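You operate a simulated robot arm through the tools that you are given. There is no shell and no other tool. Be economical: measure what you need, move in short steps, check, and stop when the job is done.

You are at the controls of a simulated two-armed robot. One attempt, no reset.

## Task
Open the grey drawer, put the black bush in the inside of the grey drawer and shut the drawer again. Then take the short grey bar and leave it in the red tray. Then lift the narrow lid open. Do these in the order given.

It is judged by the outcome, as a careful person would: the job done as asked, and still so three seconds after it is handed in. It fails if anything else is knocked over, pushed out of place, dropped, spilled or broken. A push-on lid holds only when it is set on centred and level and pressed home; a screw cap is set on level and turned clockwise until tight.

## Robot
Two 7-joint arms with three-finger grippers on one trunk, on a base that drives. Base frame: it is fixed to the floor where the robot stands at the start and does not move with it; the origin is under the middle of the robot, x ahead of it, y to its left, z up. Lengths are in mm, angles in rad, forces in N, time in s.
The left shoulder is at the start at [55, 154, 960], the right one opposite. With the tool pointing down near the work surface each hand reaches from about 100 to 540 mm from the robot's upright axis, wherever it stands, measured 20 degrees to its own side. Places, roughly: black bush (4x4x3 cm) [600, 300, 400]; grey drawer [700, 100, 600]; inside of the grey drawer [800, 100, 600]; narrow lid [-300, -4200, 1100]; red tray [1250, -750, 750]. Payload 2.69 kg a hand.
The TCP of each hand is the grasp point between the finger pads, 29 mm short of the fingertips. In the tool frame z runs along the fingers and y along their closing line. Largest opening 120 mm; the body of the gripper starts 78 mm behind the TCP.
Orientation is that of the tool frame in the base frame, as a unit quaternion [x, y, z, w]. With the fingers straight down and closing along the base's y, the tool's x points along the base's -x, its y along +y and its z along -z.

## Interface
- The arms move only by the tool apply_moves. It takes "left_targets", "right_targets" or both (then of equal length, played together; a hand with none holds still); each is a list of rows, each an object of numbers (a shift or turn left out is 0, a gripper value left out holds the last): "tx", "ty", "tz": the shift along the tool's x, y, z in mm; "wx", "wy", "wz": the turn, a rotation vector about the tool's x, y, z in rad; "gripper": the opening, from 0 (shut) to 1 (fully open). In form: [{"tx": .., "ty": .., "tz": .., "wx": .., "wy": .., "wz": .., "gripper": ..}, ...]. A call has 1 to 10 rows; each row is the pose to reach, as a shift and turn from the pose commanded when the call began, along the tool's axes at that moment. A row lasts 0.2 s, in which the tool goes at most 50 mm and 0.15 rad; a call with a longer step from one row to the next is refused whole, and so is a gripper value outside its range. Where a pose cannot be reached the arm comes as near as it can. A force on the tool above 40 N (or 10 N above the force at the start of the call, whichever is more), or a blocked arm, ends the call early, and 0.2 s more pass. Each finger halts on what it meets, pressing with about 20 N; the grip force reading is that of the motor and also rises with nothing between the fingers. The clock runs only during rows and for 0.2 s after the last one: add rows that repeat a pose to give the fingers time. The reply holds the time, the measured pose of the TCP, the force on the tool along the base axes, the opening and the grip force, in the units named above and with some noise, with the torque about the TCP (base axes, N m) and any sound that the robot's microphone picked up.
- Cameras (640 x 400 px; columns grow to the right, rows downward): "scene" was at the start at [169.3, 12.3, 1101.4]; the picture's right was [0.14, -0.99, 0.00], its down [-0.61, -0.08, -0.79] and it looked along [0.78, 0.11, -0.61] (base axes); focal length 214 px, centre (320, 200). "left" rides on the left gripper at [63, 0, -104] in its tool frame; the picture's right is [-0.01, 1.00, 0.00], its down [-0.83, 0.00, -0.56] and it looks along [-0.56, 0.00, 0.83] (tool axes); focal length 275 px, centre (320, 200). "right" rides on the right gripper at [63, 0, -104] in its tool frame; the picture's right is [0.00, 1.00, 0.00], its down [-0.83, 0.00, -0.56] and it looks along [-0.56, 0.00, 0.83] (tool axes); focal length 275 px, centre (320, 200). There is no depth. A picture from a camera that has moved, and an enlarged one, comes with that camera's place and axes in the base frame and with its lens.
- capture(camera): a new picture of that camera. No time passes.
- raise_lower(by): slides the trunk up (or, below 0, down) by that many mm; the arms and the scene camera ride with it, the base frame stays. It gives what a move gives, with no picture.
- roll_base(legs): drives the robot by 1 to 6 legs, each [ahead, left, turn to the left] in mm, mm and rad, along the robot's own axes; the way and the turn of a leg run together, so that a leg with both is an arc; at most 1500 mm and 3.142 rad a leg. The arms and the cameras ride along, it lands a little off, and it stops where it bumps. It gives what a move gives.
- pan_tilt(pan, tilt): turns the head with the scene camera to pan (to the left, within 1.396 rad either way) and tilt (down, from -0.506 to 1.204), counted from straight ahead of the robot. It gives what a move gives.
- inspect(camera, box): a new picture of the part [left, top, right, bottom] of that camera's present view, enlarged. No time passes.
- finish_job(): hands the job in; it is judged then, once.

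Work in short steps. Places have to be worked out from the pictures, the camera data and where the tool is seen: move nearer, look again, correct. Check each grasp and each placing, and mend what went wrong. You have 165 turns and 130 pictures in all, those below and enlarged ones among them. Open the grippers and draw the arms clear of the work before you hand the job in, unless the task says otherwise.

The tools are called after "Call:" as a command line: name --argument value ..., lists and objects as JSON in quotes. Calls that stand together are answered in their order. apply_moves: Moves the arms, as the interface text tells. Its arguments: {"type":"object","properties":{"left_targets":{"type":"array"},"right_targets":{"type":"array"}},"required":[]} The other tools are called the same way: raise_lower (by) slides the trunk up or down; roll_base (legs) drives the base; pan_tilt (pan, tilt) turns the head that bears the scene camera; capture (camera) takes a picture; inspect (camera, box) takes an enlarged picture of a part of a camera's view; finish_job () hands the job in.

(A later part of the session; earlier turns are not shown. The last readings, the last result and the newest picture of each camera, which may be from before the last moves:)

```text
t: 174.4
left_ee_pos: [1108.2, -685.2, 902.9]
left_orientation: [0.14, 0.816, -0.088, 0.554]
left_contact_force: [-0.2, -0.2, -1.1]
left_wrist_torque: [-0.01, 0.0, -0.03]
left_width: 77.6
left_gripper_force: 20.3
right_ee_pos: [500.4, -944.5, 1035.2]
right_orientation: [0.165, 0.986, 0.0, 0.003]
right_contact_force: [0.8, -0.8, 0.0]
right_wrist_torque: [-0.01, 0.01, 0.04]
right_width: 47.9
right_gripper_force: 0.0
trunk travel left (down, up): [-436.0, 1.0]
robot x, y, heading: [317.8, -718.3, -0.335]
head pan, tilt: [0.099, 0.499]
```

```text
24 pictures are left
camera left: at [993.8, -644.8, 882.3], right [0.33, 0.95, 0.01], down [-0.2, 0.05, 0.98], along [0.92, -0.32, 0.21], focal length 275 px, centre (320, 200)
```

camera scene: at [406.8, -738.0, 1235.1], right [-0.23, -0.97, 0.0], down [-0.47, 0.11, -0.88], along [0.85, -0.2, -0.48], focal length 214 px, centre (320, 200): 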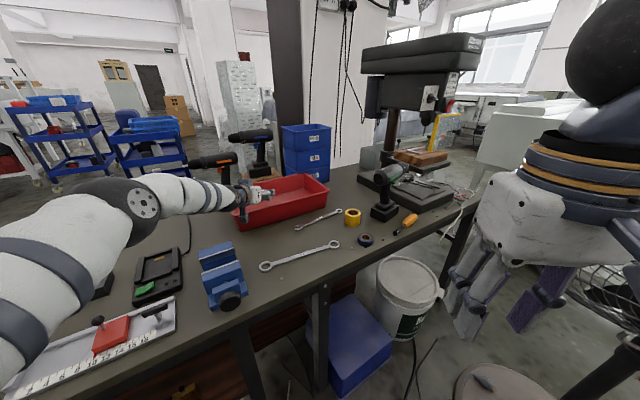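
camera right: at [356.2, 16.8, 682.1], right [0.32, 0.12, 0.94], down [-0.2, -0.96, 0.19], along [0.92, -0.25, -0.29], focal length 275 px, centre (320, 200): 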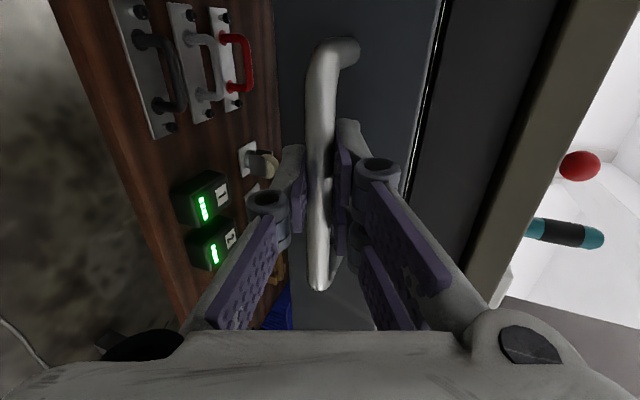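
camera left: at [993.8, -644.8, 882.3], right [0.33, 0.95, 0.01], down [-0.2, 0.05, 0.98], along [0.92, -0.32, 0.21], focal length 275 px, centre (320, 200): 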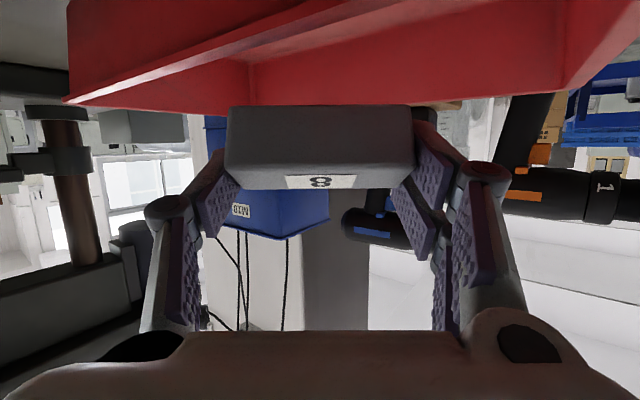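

The tray interior centre computes to about (1270, −752). I'll aim the bar at (1225, −700), drive the last 93 forward and 24 left, and restore the 47° pitch so the bar is level again.

Call:
roll_base --legs '[[93, 24, 0]]'

Call:
apply_moves --left_targets '[{"wy": 0.11}, {"wy": 0.22}, {"wy": 0.33}, {"wy": 0.44}, {"wy": 0.44}]'

Call:
capture --camera "left"

Call:
inspect --camera "scene" --box '[140, 120, 400, 282]'

```text
t: 175.6
left_ee_pos: [1203.8, -692.6, 903.0]
left_orientation: [0.139, 0.816, -0.088, 0.554]
left_contact_force: [0.3, -0.8, -0.8]
left_wrist_torque: [0.01, -0.02, 0.01]
left_width: 77.5
left_gripper_force: 20.2
right_ee_pos: [597.3, -951.6, 1035.5]
right_orientation: [0.164, 0.986, 0.0, 0.002]
right_contact_force: [-0.1, 0.0, 1.1]
right_wrist_torque: [0.03, 0.01, -0.01]
right_width: 47.9
right_gripper_force: 0.0
trunk travel left (down, up): [-436.0, 1.0]
robot x, y, heading: [411.0, -722.6, -0.332]
head pan, tilt: [0.099, 0.499]
```

```text
t: 176.8
left_ee_pos: [1174.3, -693.3, 895.8]
left_orientation: [0.155, 0.918, -0.055, 0.361]
left_contact_force: [0.0, 1.1, 0.0]
left_wrist_torque: [0.0, 0.0, 0.0]
left_width: 77.8
left_gripper_force: 19.4
left hand out of reach, approached as far as the arm can: row 3, 4, 5
right_ee_pos: [596.0, -951.9, 1036.2]
right_orientation: [0.164, 0.986, 0.0, 0.002]
right_contact_force: [0.1, -0.2, -0.7]
right_wrist_torque: [0.0, -0.01, -0.02]
right_width: 48.0
right_gripper_force: 0.0
trunk travel left (down, up): [-436.0, 1.0]
robot x, y, heading: [411.4, -724.5, -0.332]
head pan, tilt: [0.099, 0.499]
```

```text
23 pictures are left
camera left: at [1062.5, -654.8, 928.2], right [0.33, 0.94, 0.01], down [0.21, -0.09, 0.97], along [0.92, -0.32, -0.23], focal length 275 px, centre (320, 200)
```

left: 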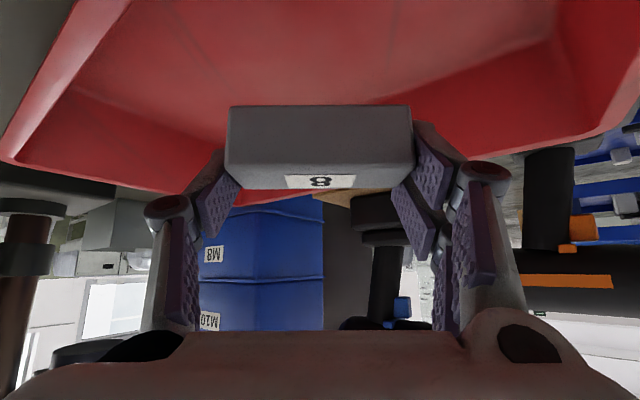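

```text
2.46 times, centred on (270, 201) of scene
camera zoom: at [502.4, -745.4, 1235.0], right [-0.23, -0.97, 0.0], down [-0.47, 0.11, -0.88], along [0.85, -0.2, -0.48], focal length 528 px, centre (443, 198)
```

zoom: 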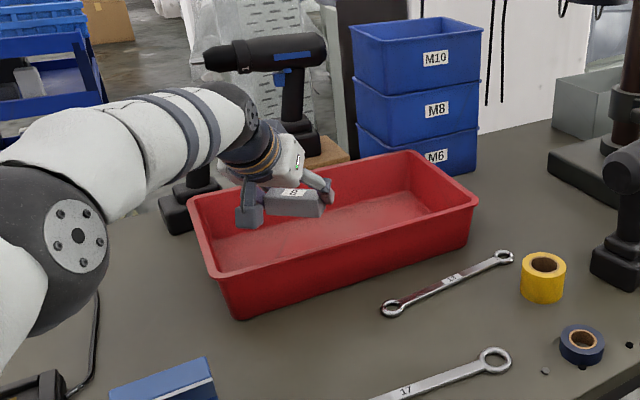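

The bar is over the tray's near-left part. I'll move 75 forward to bring it well over the floor area before lowering.

Call:
roll_base --legs '[[75, 0, 0]]'

Call:
inspect --camera "scene" --box '[140, 120, 400, 282]'

```text
t: 177.8
left_ee_pos: [1245.0, -718.3, 896.7]
left_orientation: [0.154, 0.918, -0.054, 0.362]
left_contact_force: [-0.6, -1.2, -1.6]
left_wrist_torque: [-0.04, 0.01, -0.02]
left_width: 77.4
left_gripper_force: 19.9
right_ee_pos: [666.8, -977.2, 1036.2]
right_orientation: [0.165, 0.986, 0.0, 0.003]
right_contact_force: [-0.1, 0.0, -0.3]
right_wrist_torque: [-0.02, 0.04, 0.02]
right_width: 47.8
right_gripper_force: 0.1
trunk travel left (down, up): [-436.0, 1.0]
robot x, y, heading: [479.7, -747.2, -0.336]
head pan, tilt: [0.099, 0.499]
```

```text
2.46 times, centred on (270, 201) of scene
camera zoom: at [572.9, -770.5, 1235.1], right [-0.23, -0.97, 0.0], down [-0.47, 0.11, -0.88], along [0.85, -0.2, -0.48], focal length 528 px, centre (443, 198)
```

zoom: 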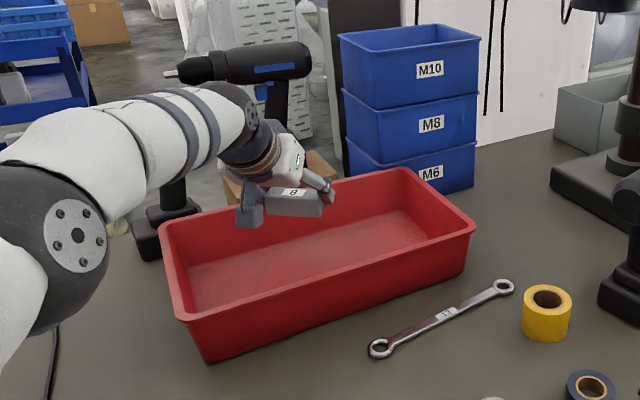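

The bar is over mid-tray (rim z≈845). I'll lower it with the trunk, then finish in small arm steps.

Call:
raise_lower --by -68

Call:
inspect --camera "scene" --box '[140, 120, 400, 282]'

```text
t: 178.9
left_ee_pos: [1244.1, -715.9, 827.3]
left_orientation: [0.154, 0.917, -0.055, 0.363]
left_contact_force: [-0.3, 0.2, 0.0]
left_wrist_torque: [0.01, 0.02, -0.02]
left_width: 77.3
left_gripper_force: 19.8
right_ee_pos: [665.8, -975.6, 967.6]
right_orientation: [0.165, 0.986, 0.0, 0.003]
right_contact_force: [-0.7, -0.2, -0.2]
right_wrist_torque: [-0.04, 0.01, 0.03]
right_width: 48.0
right_gripper_force: 0.0
trunk travel left (down, up): [-368.0, 69.0]
robot x, y, heading: [483.9, -749.5, -0.332]
head pan, tilt: [0.099, 0.499]
```

```text
2.46 times, centred on (270, 201) of scene
camera zoom: at [632.9, -790.4, 1157.1], right [-0.23, -0.97, 0.0], down [-0.47, 0.11, -0.88], along [0.85, -0.2, -0.48], focal length 528 px, centre (443, 198)
```

zoom: 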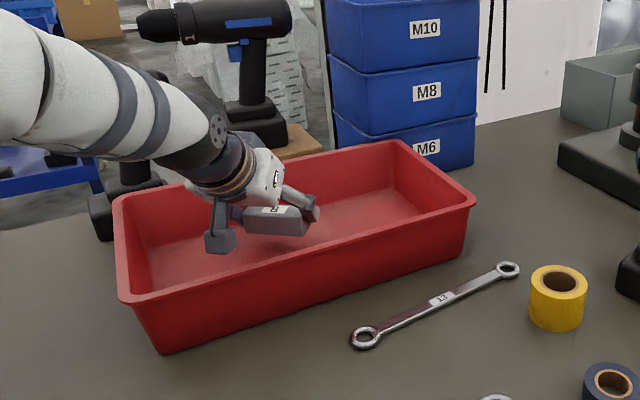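

The bar is inside the tray, just above its floor. Lowering gently to contact.

Call:
apply_moves --left_targets '[{"tx": 3, "tz": 3.3}, {"tx": 6, "tz": 6.6}, {"tx": 9, "tz": 10}, {"tx": 12, "tz": 13}, {"tx": 12, "tz": 13}]'

```text
t: 180.1
left_ee_pos: [1243.2, -718.7, 811.7]
left_orientation: [0.155, 0.917, -0.055, 0.363]
left_contact_force: [0.4, 0.7, -1.5]
left_wrist_torque: [0.0, -0.01, 0.02]
left_width: 77.3
left_gripper_force: 20.2
right_ee_pos: [666.3, -976.3, 968.8]
right_orientation: [0.165, 0.986, 0.0, 0.003]
right_contact_force: [-1.1, 0.8, 0.3]
right_wrist_torque: [0.06, -0.01, -0.02]
right_width: 47.9
right_gripper_force: 0.1
trunk travel left (down, up): [-368.0, 69.0]
robot x, y, heading: [482.3, -747.4, -0.332]
head pan, tilt: [0.099, 0.499]
```

Call:
apply_moves --left_targets '[{"tx": 2, "tz": 2.2}, {"tx": 4, "tz": 4.4}, {"tx": 6, "tz": 6.6}, {"tx": 8, "tz": 8.8}, {"tx": 10, "tz": 11}, {"tx": 10, "tz": 11}]'

Call:
inspect --camera "scene" --box '[140, 120, 400, 282]'

```text
t: 181.5
left_ee_pos: [1244.7, -718.6, 799.3]
left_orientation: [0.155, 0.916, -0.056, 0.365]
left_contact_force: [0.7, 1.0, 11.9]
left_wrist_torque: [-0.13, 0.2, 0.02]
left_width: 77.5
left_gripper_force: 20.0
right_ee_pos: [664.5, -975.5, 967.7]
right_orientation: [0.164, 0.986, 0.0, 0.004]
right_contact_force: [0.1, 0.0, -0.2]
right_wrist_torque: [0.02, -0.01, 0.01]
right_width: 48.0
right_gripper_force: 0.1
trunk travel left (down, up): [-368.0, 69.0]
robot x, y, heading: [480.8, -747.6, -0.337]
head pan, tilt: [0.099, 0.499]
```

```text
2.46 times, centred on (270, 201) of scene
camera zoom: at [631.7, -791.1, 1157.9], right [-0.23, -0.97, 0.0], down [-0.47, 0.11, -0.88], along [0.85, -0.2, -0.48], focal length 528 px, centre (443, 198)
```

zoom: 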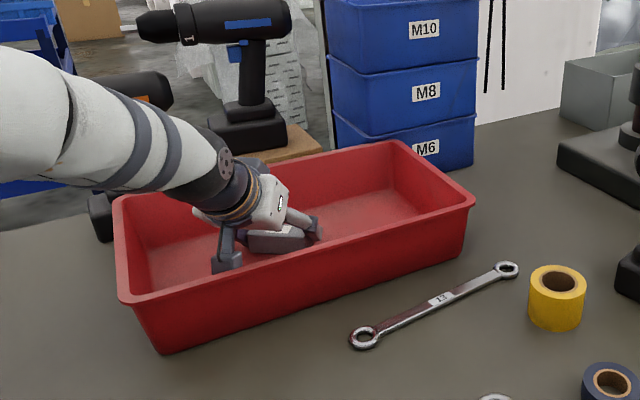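

The bar rests on the tray floor (12 N). I'll relax slightly, open, and raise out with the trunk.

Call:
apply_moves --left_targets '[{"tx": -1, "tz": -1.5}, {"tx": -1, "tz": -1.5, "gripper": 0.75}, {"tx": -1, "tz": -1.5, "gripper": 0.9}, {"tx": -1, "tz": -1.5, "gripper": 0.9}]'

Call:
raise_lower --by 69

Call:
inspect --camera "scene" --box '[140, 120, 400, 282]'

```text
t: 182.5
left_ee_pos: [1242.7, -719.2, 796.8]
left_orientation: [0.155, 0.918, -0.055, 0.362]
left_contact_force: [-0.2, -0.4, 0.3]
left_wrist_torque: [0.0, 0.03, 0.0]
left_width: 108.0
left_gripper_force: 0.1
right_ee_pos: [666.4, -976.1, 967.8]
right_orientation: [0.165, 0.986, 0.0, 0.004]
right_contact_force: [0.0, 0.6, -0.9]
right_wrist_torque: [-0.02, 0.01, 0.02]
right_width: 47.8
right_gripper_force: 0.1
trunk travel left (down, up): [-368.0, 69.0]
robot x, y, heading: [482.7, -749.6, -0.333]
head pan, tilt: [0.099, 0.499]
```

```text
t: 183.6
left_ee_pos: [1241.7, -719.4, 865.2]
left_orientation: [0.156, 0.917, -0.056, 0.362]
left_contact_force: [0.4, 0.1, -1.0]
left_wrist_torque: [-0.01, -0.03, -0.01]
left_width: 108.1
left_gripper_force: 0.0
right_ee_pos: [666.6, -977.1, 1037.5]
right_orientation: [0.165, 0.986, 0.001, 0.003]
right_contact_force: [-0.1, -0.7, 1.0]
right_wrist_torque: [0.03, 0.03, 0.0]
right_width: 47.8
right_gripper_force: 0.3
trunk travel left (down, up): [-437.0, 0.0]
robot x, y, heading: [482.7, -751.6, -0.335]
head pan, tilt: [0.099, 0.499]
```

```text
2.46 times, centred on (270, 201) of scene
camera zoom: at [571.3, -770.0, 1235.9], right [-0.23, -0.97, 0.0], down [-0.47, 0.11, -0.88], along [0.85, -0.2, -0.48], focal length 528 px, centre (443, 198)
```

zoom: 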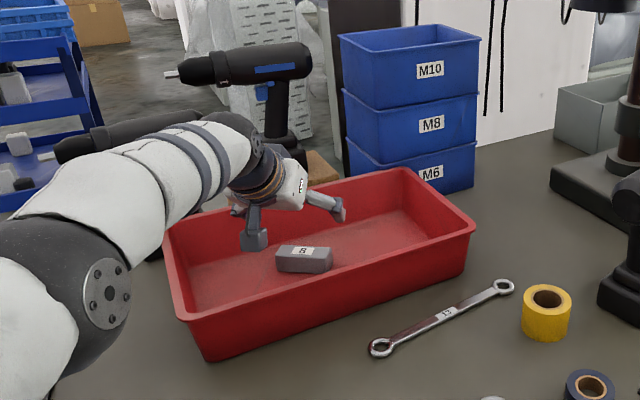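

The bar lies flat in the red tray. I'll raise the hand clear of the rim and retrace my path out.

Call:
apply_moves --left_targets '[{"tx": -10, "tz": -11}, {"tx": -20, "tz": -21}, {"tx": -27, "tz": -28}, {"tx": -27, "tz": -28, "wy": -0.1}, {"tx": -35, "tz": -36, "wy": -0.2}]'

Call:
capture --camera "scene"

```text
t: 184.8
left_ee_pos: [1243.0, -718.9, 919.1]
left_orientation: [0.149, 0.876, -0.071, 0.453]
left_contact_force: [0.6, -0.2, 0.2]
left_wrist_torque: [0.03, -0.01, -0.02]
left_width: 107.9
left_gripper_force: 0.0
right_ee_pos: [665.9, -975.9, 1038.3]
right_orientation: [0.166, 0.986, 0.0, 0.003]
right_contact_force: [0.4, -0.2, -0.4]
right_wrist_torque: [-0.02, 0.01, 0.04]
right_width: 48.1
right_gripper_force: 0.0
trunk travel left (down, up): [-437.0, 0.0]
robot x, y, heading: [483.5, -749.9, -0.332]
head pan, tilt: [0.099, 0.499]
```

```text
17 pictures are left
camera scene: at [570.5, -769.7, 1236.0], right [-0.23, -0.97, 0.0], down [-0.47, 0.11, -0.88], along [0.85, -0.2, -0.48], focal length 214 px, centre (320, 200)
```

scene: 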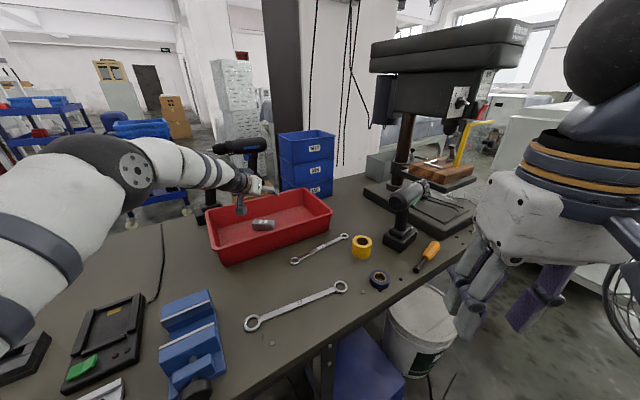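

Now back out along the same path and retract the left arm into a compact tool-down pose before turning.

Call:
roll_base --legs '[[-75, 0, 0], [-93, -24, 0], [-340, -225, 0]]'

Call:
apply_moves --left_targets '[{"wy": 0.08, "tx": 22, "ty": 10, "tz": -31, "gripper": 0.4}, {"wy": 0.16, "tx": 44, "ty": 20, "tz": -62}, {"wy": 0.24, "tx": 66, "ty": 30, "tz": -93}, {"wy": 0.32, "tx": 88, "ty": 40, "tz": -124}, {"wy": 0.4, "tx": 110, "ty": 50, "tz": -155}, {"wy": 0.48, "tx": 132, "ty": 60, "tz": -186}, {"wy": 0.56, "tx": 154, "ty": 70, "tz": -217}, {"wy": 0.64, "tx": 176, "ty": 80, "tz": -248}, {"wy": 0.72, "tx": 198, "ty": 90, "tz": -279}, {"wy": 0.8, "tx": 220, "ty": 100, "tz": -309}]'

Call:
pan_tilt --pan -1.39 --tilt 0.3

Call:
capture --camera "scene"

```text
t: 188.7
left_ee_pos: [680.1, -786.9, 919.4]
left_orientation: [0.148, 0.876, -0.071, 0.454]
left_contact_force: [-0.5, 0.1, 0.4]
left_wrist_torque: [0.0, 0.01, -0.01]
left_width: 108.0
left_gripper_force: 0.0
right_ee_pos: [103.2, -1043.7, 1036.6]
right_orientation: [0.165, 0.986, 0.0, 0.004]
right_contact_force: [-1.1, 0.3, 0.4]
right_wrist_torque: [0.02, -0.05, 0.01]
right_width: 48.1
right_gripper_force: 0.1
trunk travel left (down, up): [-437.0, 0.0]
robot x, y, heading: [-82.9, -817.1, -0.328]
head pan, tilt: [0.099, 0.499]
```

```text
t: 190.9
left_ee_pos: [352.4, -568.1, 918.5]
left_orientation: [0.164, 0.983, -0.007, 0.076]
left_contact_force: [0.2, 0.6, -0.9]
left_wrist_torque: [-0.01, 0.0, -0.03]
left_width: 48.0
left_gripper_force: 0.1
right_ee_pos: [103.9, -1043.2, 1037.4]
right_orientation: [0.165, 0.986, 0.0, 0.003]
right_contact_force: [0.1, 0.5, -0.1]
right_wrist_torque: [-0.01, -0.03, -0.02]
right_width: 47.9
right_gripper_force: 0.0
trunk travel left (down, up): [-437.0, 0.0]
robot x, y, heading: [-83.2, -821.1, -0.333]
head pan, tilt: [0.099, 0.499]
```

```text
t: 192.5
left_ee_pos: [354.2, -568.8, 919.9]
left_orientation: [0.164, 0.983, -0.007, 0.076]
left_contact_force: [-0.1, 0.6, -0.1]
left_wrist_torque: [0.0, -0.01, -0.03]
left_width: 48.0
left_gripper_force: 0.0
right_ee_pos: [103.9, -1042.7, 1037.6]
right_orientation: [0.165, 0.986, 0.0, 0.003]
right_contact_force: [0.8, 0.5, 0.0]
right_wrist_torque: [0.01, 0.02, -0.03]
right_width: 48.0
right_gripper_force: 0.1
trunk travel left (down, up): [-437.0, 0.0]
robot x, y, heading: [-82.2, -815.0, -0.332]
head pan, tilt: [-1.389, 0.3]
```

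```text
16 pictures are left
camera scene: at [-94.4, -908.6, 1254.4], right [-0.99, 0.15, 0.0], down [0.04, 0.29, -0.96], along [-0.14, -0.94, -0.3], focal length 214 px, centre (320, 200)
```

scene: 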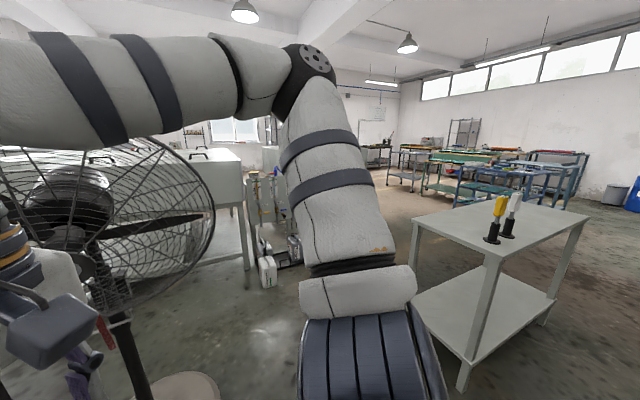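

I can see the corridor to the far side: a fan on the left (cage edge x≈150) and a small table on the right (x≤−680). I'll tuck the left hand in, turn to face −y, centre at x≈−265, and drive part way.

Call:
apply_moves --left_targets '[{"ty": -45, "wy": 0.05}, {"ty": -90, "wy": 0.1}, {"ty": -130, "wy": 0.15}]'

Call:
roll_base --legs '[[0, 0, -1.24], [0, -185, 0], [1000, 0, 0]]'

Call:
pan_tilt --pan 0.0 --tilt 0.15

Call:
capture --camera "scene"

```text
t: 193.3
left_ee_pos: [311.0, -694.8, 918.2]
left_orientation: [0.164, 0.986, 0.004, 0.001]
left_contact_force: [-0.4, -0.2, 1.1]
left_wrist_torque: [0.02, -0.03, -0.03]
left_width: 47.9
left_gripper_force: 0.1
right_ee_pos: [103.7, -1044.9, 1036.3]
right_orientation: [0.165, 0.986, -0.001, 0.004]
right_contact_force: [0.6, -0.7, 0.9]
right_wrist_torque: [0.01, -0.01, -0.03]
right_width: 48.0
right_gripper_force: 0.2
trunk travel left (down, up): [-437.0, 0.0]
robot x, y, heading: [-84.1, -817.8, -0.329]
head pan, tilt: [-1.389, 0.3]
```

```text
t: 203.2
left_ee_pos: [-34.4, -2148.6, 916.6]
left_orientation: [0.71, 0.704, 0.003, 0.005]
left_contact_force: [-0.4, -0.4, -0.3]
left_wrist_torque: [0.0, -0.02, 0.02]
left_width: 47.9
left_gripper_force: 0.1
right_ee_pos: [-434.0, -2061.6, 1036.9]
right_orientation: [0.711, 0.703, -0.001, 0.003]
right_contact_force: [-0.2, -0.5, -0.1]
right_wrist_torque: [0.04, 0.02, 0.0]
right_width: 48.0
right_gripper_force: 0.0
trunk travel left (down, up): [-437.0, 0.0]
robot x, y, heading: [-274.3, -1812.6, -1.581]
head pan, tilt: [-1.389, 0.3]
```

```text
t: 204.7
left_ee_pos: [-33.5, -2148.5, 917.9]
left_orientation: [0.71, 0.704, 0.004, 0.005]
left_contact_force: [1.4, 0.7, 0.3]
left_wrist_torque: [0.01, 0.0, 0.01]
left_width: 47.9
left_gripper_force: 0.1
right_ee_pos: [-433.5, -2062.0, 1037.6]
right_orientation: [0.711, 0.704, -0.002, 0.003]
right_contact_force: [0.3, 0.0, -0.3]
right_wrist_torque: [0.0, 0.0, 0.01]
right_width: 47.8
right_gripper_force: 0.0
trunk travel left (down, up): [-437.0, 0.0]
robot x, y, heading: [-277.3, -1814.9, -1.581]
head pan, tilt: [0.0, 0.15]
```

```text
15 pictures are left
camera scene: at [-277.1, -1907.2, 1268.4], right [-1.0, 0.01, 0.0], down [0.0, 0.15, -0.99], along [-0.01, -0.99, -0.15], focal length 214 px, centre (320, 200)
```

scene: 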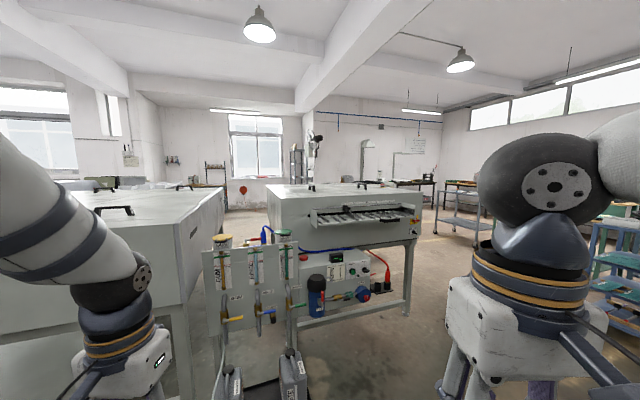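

The grey machine box ahead has lids with handles on top. I'll zoom in on it.

Call:
inspect --camera "scene" --box '[190, 160, 430, 310]'

```text
2.67 times, centred on (310, 235) of scene
camera zoom: at [-277.1, -1907.2, 1268.4], right [-1.0, 0.01, 0.0], down [0.0, 0.15, -0.99], along [-0.01, -0.99, -0.15], focal length 572 px, centre (347, 107)
```

zoom: 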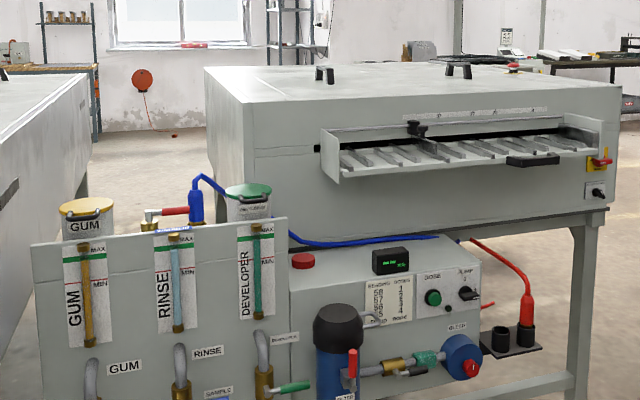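

The target looks like a lid on top of this processor, with a tank stand in front. I'll drive 350 closer and look down to map the free floor.

Call:
roll_base --legs '[[350, -100, 0]]'

Call:
pan_tilt --pan 0.0 --tilt 0.4

Call:
capture --camera "scene"

```text
t: 207.0
left_ee_pos: [-137.1, -2495.5, 918.3]
left_orientation: [0.71, 0.704, 0.002, 0.005]
left_contact_force: [-0.1, 0.3, -0.3]
left_wrist_torque: [-0.02, 0.02, -0.01]
left_width: 48.2
left_gripper_force: 0.0
right_ee_pos: [-537.5, -2407.2, 1037.1]
right_orientation: [0.711, 0.703, -0.001, 0.003]
right_contact_force: [0.4, -0.4, -0.2]
right_wrist_torque: [0.05, -0.06, 0.01]
right_width: 48.1
right_gripper_force: 0.0
trunk travel left (down, up): [-437.0, 0.0]
robot x, y, heading: [-380.5, -2162.3, -1.582]
head pan, tilt: [0.0, 0.15]
```

```text
t: 207.8
left_ee_pos: [-137.4, -2495.1, 918.2]
left_orientation: [0.71, 0.704, 0.003, 0.004]
left_contact_force: [0.6, 0.5, 0.5]
left_wrist_torque: [0.02, 0.0, 0.02]
left_width: 48.0
left_gripper_force: 0.0
right_ee_pos: [-536.2, -2406.1, 1037.9]
right_orientation: [0.711, 0.703, -0.002, 0.003]
right_contact_force: [-0.2, -0.3, -1.2]
right_wrist_torque: [0.01, 0.03, 0.0]
right_width: 48.0
right_gripper_force: 0.0
trunk travel left (down, up): [-437.0, 0.0]
robot x, y, heading: [-375.7, -2158.1, -1.579]
head pan, tilt: [0.0, 0.4]
```

```text
13 pictures are left
camera scene: at [-380.2, -2253.7, 1245.2], right [-1.0, 0.01, 0.0], down [0.0, 0.39, -0.92], along [-0.01, -0.92, -0.39], focal length 214 px, centre (320, 200)
```

scene: 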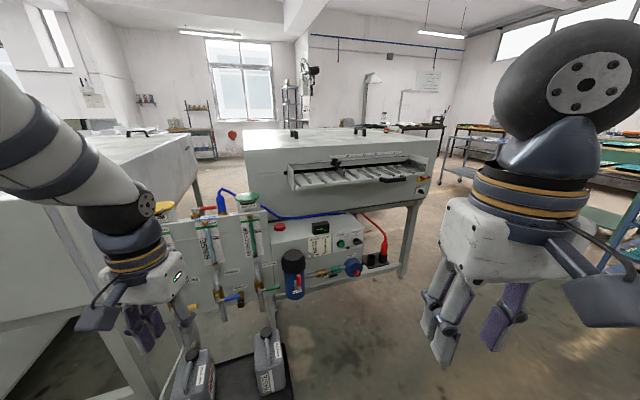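

Call:
inspect --camera "scene" --box '[230, 110, 450, 200]'

```text
2.91 times, centred on (340, 155) of scene
camera zoom: at [-380.2, -2253.7, 1245.2], right [-1.0, 0.01, 0.0], down [0.0, 0.39, -0.92], along [-0.01, -0.92, -0.39], focal length 624 px, centre (262, 331)
```

zoom: 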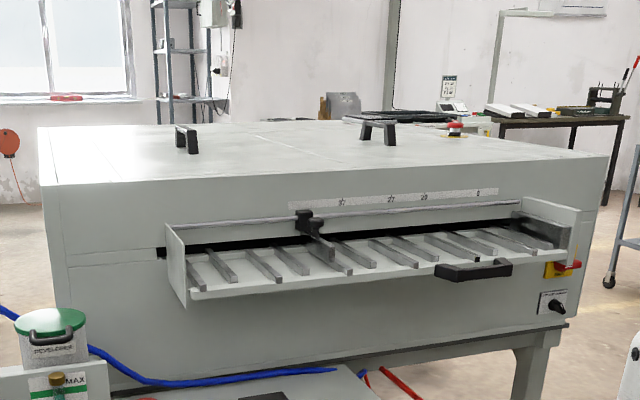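

Two lids sit on top, with handles near (−217, −3783) and about (−696, −3926). I need a closer view from the free right-front side, so I'll drive diagonally there and face the box squarely.

Call:
roll_base --legs '[[780, -480, 0], [0, 0, 0.325]]'

Call:
pan_tilt --pan 0.1 --tilt 0.35

Call:
capture --camera "scene"

```text
t: 212.0
left_ee_pos: [-591.5, -3189.7, 915.1]
left_orientation: [0.709, 0.705, 0.014, -0.005]
left_contact_force: [-1.1, 1.5, 1.0]
left_wrist_torque: [-0.06, -0.05, 0.04]
left_width: 47.7
left_gripper_force: 0.1
right_ee_pos: [-992.0, -3108.7, 1037.5]
right_orientation: [0.712, 0.702, -0.002, 0.003]
right_contact_force: [0.6, 0.3, 0.2]
right_wrist_torque: [0.02, 0.01, 0.01]
right_width: 48.0
right_gripper_force: 0.1
trunk travel left (down, up): [-437.0, 0.0]
robot x, y, heading: [-831.4, -2857.2, -1.591]
head pan, tilt: [0.0, 0.4]
stopped in leg 1: the force on the tool passed its limit at 55 N (the readings are from after the stop); the commanded pose is now the measured one
```

```text
t: 212.6
left_ee_pos: [-590.5, -3189.4, 915.1]
left_orientation: [0.709, 0.705, 0.013, -0.005]
left_contact_force: [0.3, 2.7, -0.8]
left_wrist_torque: [-0.01, 0.06, 0.06]
left_width: 47.5
left_gripper_force: 0.0
right_ee_pos: [-991.7, -3109.1, 1038.0]
right_orientation: [0.712, 0.702, -0.002, 0.003]
right_contact_force: [0.9, -0.4, 0.5]
right_wrist_torque: [0.0, -0.03, 0.03]
right_width: 48.1
right_gripper_force: 0.0
trunk travel left (down, up): [-437.0, 0.0]
robot x, y, heading: [-831.1, -2862.6, -1.589]
head pan, tilt: [0.099, 0.351]
```

```text
11 pictures are left
camera scene: at [-824.5, -2956.1, 1249.7], right [-1.0, -0.08, 0.0], down [-0.03, 0.34, -0.94], along [0.08, -0.94, -0.34], focal length 214 px, centre (320, 200)
```

scene: 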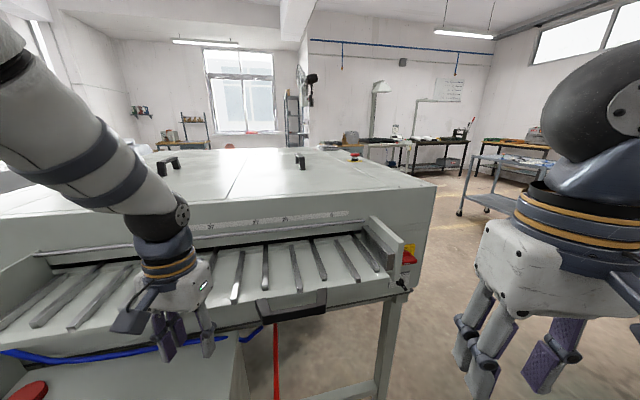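

The left hand touched the feed table, so I'm closer than I estimated; the contact was brief. I'll back off slightly and zoom in on the lids.

Call:
roll_base --legs '[[-70, 0, 0]]'

Call:
inspect --camera "scene" --box '[130, 125, 450, 325]'

```text
t: 213.7
left_ee_pos: [-590.0, -3118.3, 916.1]
left_orientation: [0.709, 0.705, 0.012, -0.004]
left_contact_force: [1.3, -0.1, 0.5]
left_wrist_torque: [-0.01, 0.0, -0.01]
left_width: 48.0
left_gripper_force: 0.1
right_ee_pos: [-989.2, -3038.3, 1037.2]
right_orientation: [0.712, 0.702, -0.002, 0.003]
right_contact_force: [0.6, 0.4, 0.3]
right_wrist_torque: [-0.03, 0.01, 0.0]
right_width: 48.0
right_gripper_force: 0.2
trunk travel left (down, up): [-437.0, 0.0]
robot x, y, heading: [-831.0, -2790.5, -1.588]
head pan, tilt: [0.099, 0.351]
```

```text
2.00 times, centred on (290, 225) of scene
camera zoom: at [-823.2, -2885.4, 1249.7], right [-1.0, -0.08, 0.0], down [-0.03, 0.34, -0.94], along [0.08, -0.94, -0.34], focal length 429 px, centre (380, 150)
```

zoom: 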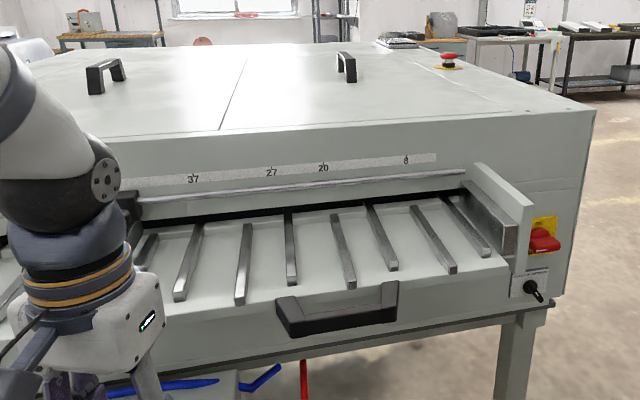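

The feed table looks intact. Judging by the other listed places, the given lid position may be a body centre, which would put it toward the rear of the top. I'll zoom in on the rear of the top surface.

Call:
inspect --camera "scene" --box '[130, 140, 390, 195]'

```text
2.46 times, centred on (260, 168) of scene
camera zoom: at [-823.2, -2885.4, 1249.7], right [-1.0, -0.08, 0.0], down [-0.03, 0.34, -0.94], along [0.08, -0.94, -0.34], focal length 528 px, centre (468, 280)
```

zoom: 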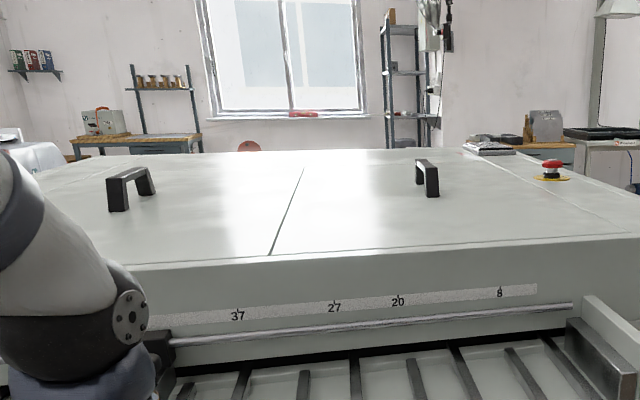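

The lid seam ends at about d≈760 and the listed point falls just behind it, so the narrow lid may be the rear strip or something best seen from the side. I'll drive around the right side of the machine and look across its top.

Call:
roll_base --legs '[[0, -680, 0], [1200, 0, 0], [0, 0, 1.7]]'

Call:
pan_tilt --pan 0.0 --tilt 0.35

Call:
capture --camera "scene"

```text
t: 229.1
left_ee_pos: [-1235.1, -3699.6, 915.8]
left_orientation: [-0.05, 0.999, 0.004, -0.014]
left_contact_force: [0.2, -0.4, 0.1]
left_wrist_torque: [-0.02, -0.02, 0.01]
left_width: 48.0
left_gripper_force: 0.1
right_ee_pos: [-1273.0, -4104.6, 1038.3]
right_orientation: [-0.044, 0.999, 0.001, 0.004]
right_contact_force: [0.3, -0.6, 0.5]
right_wrist_torque: [-0.05, -0.03, -0.04]
right_width: 47.8
right_gripper_force: 0.1
trunk travel left (down, up): [-437.0, 0.0]
robot x, y, heading: [-1535.4, -3970.7, 0.086]
head pan, tilt: [0.099, 0.351]
```

```text
t: 229.7
left_ee_pos: [-1234.7, -3699.6, 915.6]
left_orientation: [-0.05, 0.999, 0.005, -0.014]
left_contact_force: [-0.2, 0.1, 0.2]
left_wrist_torque: [-0.01, 0.02, -0.01]
left_width: 47.6
left_gripper_force: 0.0
right_ee_pos: [-1274.2, -4105.1, 1036.9]
right_orientation: [-0.045, 0.999, 0.001, 0.004]
right_contact_force: [-0.5, 0.4, 0.5]
right_wrist_torque: [-0.02, 0.01, -0.01]
right_width: 47.9
right_gripper_force: 0.3
trunk travel left (down, up): [-437.0, 0.0]
robot x, y, heading: [-1535.0, -3973.3, 0.088]
head pan, tilt: [0.0, 0.351]
```

```text
8 pictures are left
camera scene: at [-1441.4, -3963.3, 1249.7], right [0.09, -1.0, 0.0], down [-0.34, -0.03, -0.94], along [0.94, 0.08, -0.34], focal length 214 px, centre (320, 200)
```

scene: 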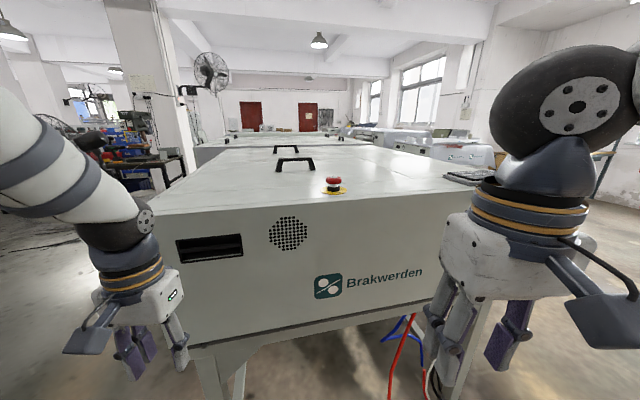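

Call:
inspect --camera "scene" --box '[170, 125, 490, 225]'

```text
2.00 times, centred on (330, 175) of scene
camera zoom: at [-1441.4, -3963.3, 1249.7], right [0.09, -1.0, 0.0], down [-0.34, -0.03, -0.94], along [0.94, 0.08, -0.34], focal length 429 px, centre (300, 250)
```

zoom: 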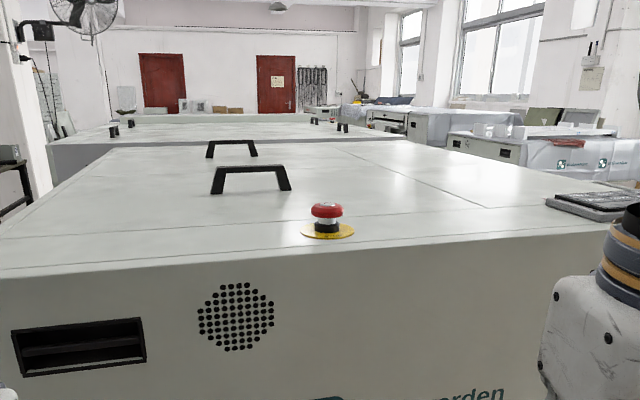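

There's a cross seam at d≈730: two handled lids in front and a narrower rear section whose centre matches the listed (−300, −4200). I'll go toward the rear corner to look at that rear section.

Call:
roll_base --legs '[[0, -650, 0], [0, 0, 0.5]]'

Call:
capture --camera "scene"

```text
t: 236.6
left_ee_pos: [-1345.6, -4235.2, 915.4]
left_orientation: [-0.297, 0.955, 0.001, -0.015]
left_contact_force: [-0.4, -0.2, -0.3]
left_wrist_torque: [0.05, 0.01, 0.0]
left_width: 47.9
left_gripper_force: 0.2
right_ee_pos: [-1184.2, -4610.6, 1036.6]
right_orientation: [-0.292, 0.956, 0.002, 0.003]
right_contact_force: [0.3, -0.7, 0.3]
right_wrist_torque: [-0.01, -0.04, 0.02]
right_width: 47.9
right_gripper_force: 0.0
trunk travel left (down, up): [-437.0, 0.0]
robot x, y, heading: [-1476.7, -4618.6, 0.588]
head pan, tilt: [0.0, 0.351]
```

```text
6 pictures are left
camera scene: at [-1399.2, -4568.4, 1249.7], right [0.56, -0.83, 0.0], down [-0.29, -0.19, -0.94], along [0.78, 0.52, -0.34], focal length 214 px, centre (320, 200)
```

scene: 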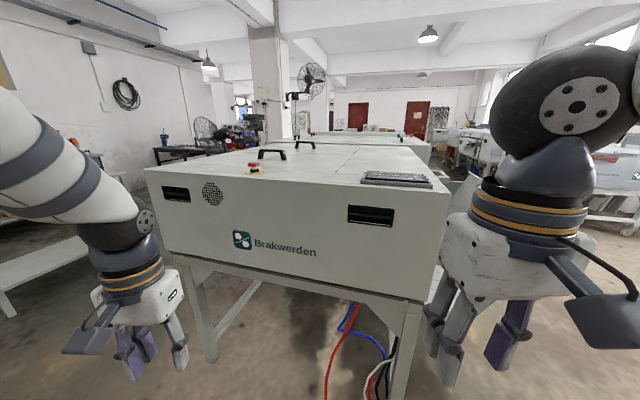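

Call:
inspect --camera "scene" --box '[230, 135, 460, 225]'

```text
2.78 times, centred on (345, 180) of scene
camera zoom: at [-1399.2, -4568.4, 1249.7], right [0.56, -0.83, 0.0], down [-0.29, -0.19, -0.94], along [0.78, 0.52, -0.34], focal length 597 px, centre (250, 256)
```

zoom: 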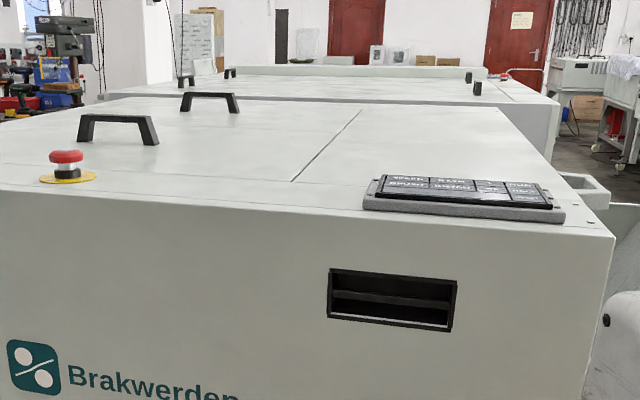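

The black item is a keypad on the frame. The rear strip's centre (≈ −286, −4243) matches the listed place almost exactly, so I need to see it from behind. I'll turn to check that the floor behind the machine is clear.

Call:
pan_tilt --pan -0.75 --tilt 0.4

Call:
roll_base --legs '[[0, 0, -0.35]]'

Call:
capture --camera "scene"

```text
t: 237.7
left_ee_pos: [-1346.3, -4236.5, 915.0]
left_orientation: [-0.297, 0.955, 0.001, -0.014]
left_contact_force: [-0.4, -0.8, 0.9]
left_wrist_torque: [0.0, 0.0, -0.02]
left_width: 47.9
left_gripper_force: 0.0
right_ee_pos: [-1184.1, -4612.0, 1037.2]
right_orientation: [-0.292, 0.956, 0.001, 0.002]
right_contact_force: [-0.3, 0.6, 0.4]
right_wrist_torque: [0.03, 0.02, 0.01]
right_width: 47.9
right_gripper_force: 0.1
trunk travel left (down, up): [-437.0, 0.0]
robot x, y, heading: [-1478.2, -4620.1, 0.588]
head pan, tilt: [-0.75, 0.4]
```

```text
t: 239.2
left_ee_pos: [-1222.6, -4304.2, 915.3]
left_orientation: [-0.127, 0.992, 0.004, -0.014]
left_contact_force: [-0.4, -0.5, -0.4]
left_wrist_torque: [-0.02, -0.01, 0.01]
left_width: 48.1
left_gripper_force: 0.1
right_ee_pos: [-1198.1, -4712.4, 1037.4]
right_orientation: [-0.122, 0.993, 0.001, 0.003]
right_contact_force: [0.0, -0.4, 0.6]
right_wrist_torque: [0.0, 0.02, -0.01]
right_width: 47.9
right_gripper_force: 0.1
trunk travel left (down, up): [-437.0, 0.0]
robot x, y, heading: [-1480.8, -4620.2, 0.241]
head pan, tilt: [-0.75, 0.4]
```

```text
4 pictures are left
camera scene: at [-1395.1, -4666.0, 1245.1], right [-0.49, -0.87, 0.0], down [-0.34, 0.19, -0.92], along [0.81, -0.45, -0.39], focal length 214 px, centre (320, 200)
```

scene: 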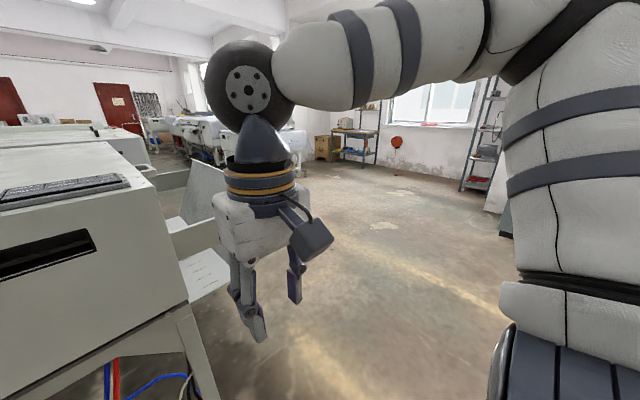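

The floor behind is clear, so I'll drive around to the rear at a safe distance and face the machine's back.

Call:
roll_base --legs '[[300, -820, 0], [960, 0, 0], [0, 0, 1.648]]'

Call:
pan_tilt --pan 0.0 --tilt 0.3

Call:
capture --camera "scene"

```text
t: 252.0
left_ee_pos: [69.2, -4724.1, 916.7]
left_orientation: [-0.315, 0.949, -0.003, -0.012]
left_contact_force: [11.3, -19.0, 3.0]
left_wrist_torque: [0.63, 0.3, -0.24]
left_width: 33.2
left_gripper_force: 0.1
right_ee_pos: [243.3, -5086.2, 1037.9]
right_orientation: [-0.314, 0.949, 0.002, 0.003]
right_contact_force: [0.4, 0.5, 0.5]
right_wrist_torque: [0.01, 0.0, 0.01]
right_width: 48.2
right_gripper_force: 0.1
trunk travel left (down, up): [-437.0, 0.0]
robot x, y, heading: [-49.8, -5113.0, 0.634]
head pan, tilt: [-0.75, 0.4]
stopped in leg 3: the force on the tool passed its limit at 47 N (the readings are from after the stop); the commanded pose is now the measured one
```

```text
t: 253.1
left_ee_pos: [68.1, -4722.7, 916.4]
left_orientation: [-0.315, 0.949, -0.002, -0.012]
left_contact_force: [13.0, -24.2, 1.7]
left_wrist_torque: [0.7, 0.32, -0.26]
left_width: 30.2
left_gripper_force: 0.2
right_ee_pos: [243.9, -5086.2, 1037.2]
right_orientation: [-0.314, 0.95, 0.003, 0.002]
right_contact_force: [0.5, 0.2, -0.2]
right_wrist_torque: [0.01, -0.02, 0.03]
right_width: 48.0
right_gripper_force: 0.1
trunk travel left (down, up): [-437.0, 0.0]
robot x, y, heading: [-50.8, -5109.7, 0.63]
head pan, tilt: [0.0, 0.3]
```

```text
3 pictures are left
camera scene: at [27.4, -5054.0, 1254.4], right [0.59, -0.8, 0.0], down [-0.24, -0.17, -0.96], along [0.77, 0.57, -0.3], focal length 214 px, centre (320, 200)
```

scene: 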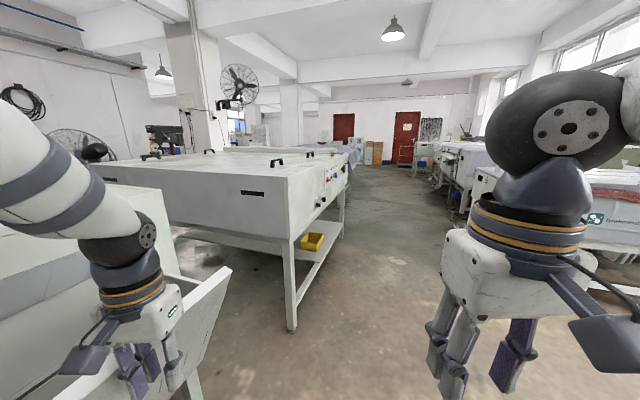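

The left hand is pressed against the slanted output rack. I'll move away to the right first, then finish turning.

Call:
roll_base --legs '[[0, -260, 0], [0, 0, 1.26]]'

Call:
inspect --camera "scene" --box '[160, 110, 480, 310]'

```text
t: 258.8
left_ee_pos: [-231.3, -5085.3, 916.1]
left_orientation: [0.816, -0.579, 0.01, 0.007]
left_contact_force: [-0.2, -0.3, 0.0]
left_wrist_torque: [-0.01, 0.02, 0.0]
left_width: 48.2
left_gripper_force: 0.0
right_ee_pos: [168.3, -5027.7, 1036.5]
right_orientation: [0.814, -0.58, -0.003, 0.0]
right_contact_force: [0.3, 0.7, 0.5]
right_wrist_torque: [0.02, 0.0, 0.01]
right_width: 47.8
right_gripper_force: 0.1
trunk travel left (down, up): [-437.0, 0.0]
robot x, y, heading: [102.2, -5315.6, 1.906]
head pan, tilt: [0.0, 0.3]
```

```text
2.00 times, centred on (320, 210) of scene
camera zoom: at [71.4, -5224.2, 1254.4], right [0.95, 0.33, 0.0], down [0.1, -0.28, -0.96], along [-0.31, 0.9, -0.3], focal length 429 px, centre (320, 180)
```

zoom: 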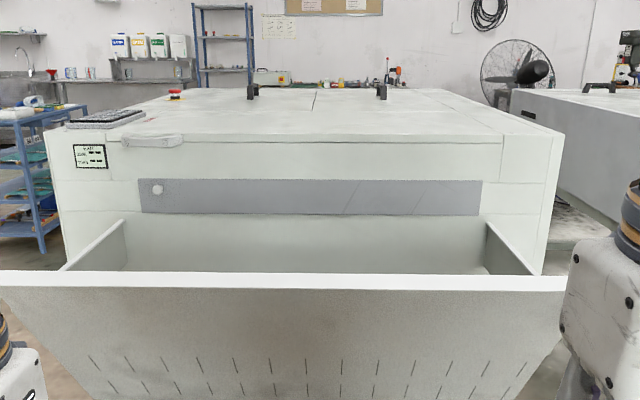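

Now it's clear: the narrow lid is the rear strip, with its edge at about d≈1080 and a white handle tab at its left end near (−505, −4559, 1078). I'll zoom in on the handle.

Call:
inspect --camera "scene" --box '[196, 155, 276, 205]'

```text
8.00 times, centred on (236, 180) of scene
camera zoom: at [71.4, -5224.2, 1254.4], right [0.95, 0.33, 0.0], down [0.1, -0.28, -0.96], along [-0.31, 0.9, -0.3], focal length 1716 px, centre (992, 360)
```

zoom: 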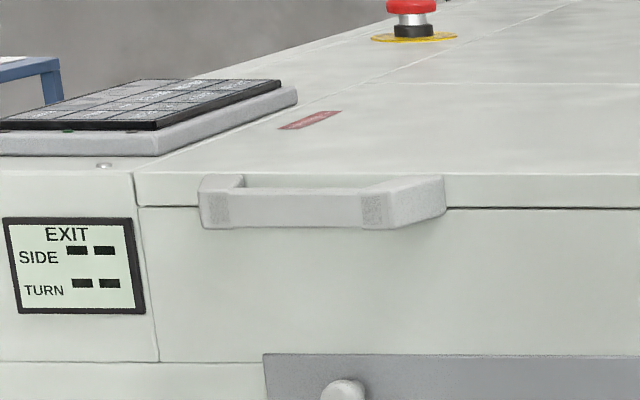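

The narrow lid has a U-shaped pull handle sticking out of its rear edge at about (−516, −4565, 1075). I'll use the right hand in the horizontal grasp pose that worked on the drawer, first rotating it in free space and then moving the base left and forward.

Call:
apply_moves --right_targets '[{"wx": -0.073, "wy": -0.072, "wz": 0.104, "tx": -20, "gripper": 0.4}, {"wx": -0.146, "wy": -0.143, "wz": 0.207, "tx": -40}, {"wx": -0.219, "wy": -0.215, "wz": 0.311, "tx": -60}, {"wx": -0.292, "wy": -0.287, "wz": 0.415, "tx": -80}, {"wx": -0.365, "wy": -0.359, "wz": 0.518, "tx": -105}, {"wx": -0.438, "wy": -0.431, "wz": 0.622, "tx": -130}, {"wx": -0.51, "wy": -0.502, "wz": 0.726, "tx": -155}, {"wx": -0.583, "wy": -0.574, "wz": 0.83, "tx": -180}, {"wx": -0.656, "wy": -0.646, "wz": 0.933, "tx": -205}, {"wx": -0.729, "wy": -0.718, "wz": 1.037, "tx": -230}]'

Call:
apply_moves --right_targets '[{"wx": -0.073, "wy": -0.072, "wz": 0.104}, {"wx": -0.146, "wy": -0.143, "wz": 0.207}, {"wx": -0.219, "wy": -0.215, "wz": 0.311}, {"wx": -0.219, "wy": -0.215, "wz": 0.311}]'

Call:
roll_base --legs '[[0, 633, 0], [0, 0, -0.017]]'

```text
t: 261.0
left_ee_pos: [-231.2, -5084.9, 914.6]
left_orientation: [0.815, -0.579, 0.01, 0.008]
left_contact_force: [-0.3, 0.0, 0.2]
left_wrist_torque: [-0.05, -0.02, 0.02]
left_width: 47.7
left_gripper_force: 0.0
right_ee_pos: [93.9, -4810.4, 1037.0]
right_orientation: [-0.332, 0.818, 0.463, -0.081]
right_contact_force: [-0.2, 0.2, 0.3]
right_wrist_torque: [0.02, 0.01, 0.03]
right_width: 47.8
right_gripper_force: 0.1
trunk travel left (down, up): [-437.0, 0.0]
robot x, y, heading: [101.1, -5314.1, 1.896]
head pan, tilt: [0.0, 0.3]
```

```text
t: 262.0
left_ee_pos: [-231.8, -5086.4, 915.8]
left_orientation: [0.815, -0.579, 0.009, 0.008]
left_contact_force: [0.0, -0.1, 0.0]
left_wrist_torque: [-0.02, 0.04, 0.01]
left_width: 48.0
left_gripper_force: 0.0
right_ee_pos: [93.4, -4810.9, 1039.7]
right_orientation: [-0.139, 0.807, 0.565, -0.1]
right_contact_force: [0.2, -0.7, -0.1]
right_wrist_torque: [-0.02, -0.01, 0.01]
right_width: 47.8
right_gripper_force: 0.2
trunk travel left (down, up): [-437.0, 0.0]
robot x, y, heading: [103.7, -5314.5, 1.906]
head pan, tilt: [0.0, 0.3]
```

```text
t: 267.6
left_ee_pos: [-822.5, -5288.5, 915.4]
left_orientation: [0.812, -0.584, 0.01, 0.007]
left_contact_force: [0.5, -0.8, 0.0]
left_wrist_torque: [0.01, 0.01, -0.02]
left_width: 48.1
left_gripper_force: 0.0
right_ee_pos: [-495.4, -5016.5, 1038.1]
right_orientation: [-0.135, 0.809, 0.564, -0.096]
right_contact_force: [0.3, -0.6, 1.0]
right_wrist_torque: [0.01, -0.03, 0.0]
right_width: 48.0
right_gripper_force: 0.0
trunk travel left (down, up): [-437.0, 0.0]
robot x, y, heading: [-491.1, -5521.4, 1.891]
head pan, tilt: [0.0, 0.3]
```

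The hand is oriented correctly; the handle is 435 ahead, 121 right and 37 up from it. I'll adjust the hand right and up, then drive 290 closer.

Call:
apply_moves --right_targets '[{"tx": -40, "ty": 12, "tz": -4}, {"tx": -80, "ty": 24, "tz": -9}, {"tx": -120, "ty": 35, "tz": -13}, {"tx": -120, "ty": 35, "tz": -13}]'

Call:
roll_base --legs '[[290, 0, 0]]'

Call:
capture --camera "right"

```text
t: 268.6
left_ee_pos: [-823.6, -5287.7, 915.3]
left_orientation: [0.812, -0.583, 0.01, 0.008]
left_contact_force: [0.2, 0.0, 0.5]
left_wrist_torque: [0.0, 0.01, -0.01]
left_width: 47.9
left_gripper_force: 0.0
right_ee_pos: [-382.2, -4977.7, 1075.4]
right_orientation: [-0.135, 0.808, 0.565, -0.095]
right_contact_force: [0.3, 0.1, -0.4]
right_wrist_torque: [-0.02, -0.01, -0.02]
right_width: 47.8
right_gripper_force: 0.0
trunk travel left (down, up): [-437.0, 0.0]
robot x, y, heading: [-489.2, -5520.8, 1.89]
head pan, tilt: [0.0, 0.3]
```

```text
t: 270.6
left_ee_pos: [-914.1, -5013.9, 915.0]
left_orientation: [0.811, -0.584, 0.01, 0.008]
left_contact_force: [0.2, 0.1, -0.3]
left_wrist_torque: [-0.02, 0.01, 0.02]
left_width: 47.7
left_gripper_force: 0.1
right_ee_pos: [-471.6, -4703.5, 1075.9]
right_orientation: [-0.135, 0.808, 0.565, -0.097]
right_contact_force: [-1.0, -0.2, 0.2]
right_wrist_torque: [-0.01, -0.01, 0.0]
right_width: 48.0
right_gripper_force: 0.1
trunk travel left (down, up): [-437.0, 0.0]
robot x, y, heading: [-582.9, -5248.8, 1.886]
head pan, tilt: [0.0, 0.3]
```

```text
0 pictures are left
camera right: at [-499.9, -4815.3, 1112.7], right [-0.11, 0.32, 0.94], down [0.96, -0.22, 0.19], along [0.27, 0.92, -0.29], focal length 275 px, centre (320, 200)
```

right: 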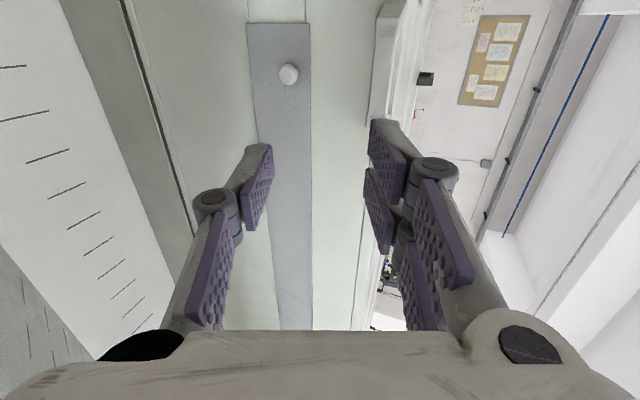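

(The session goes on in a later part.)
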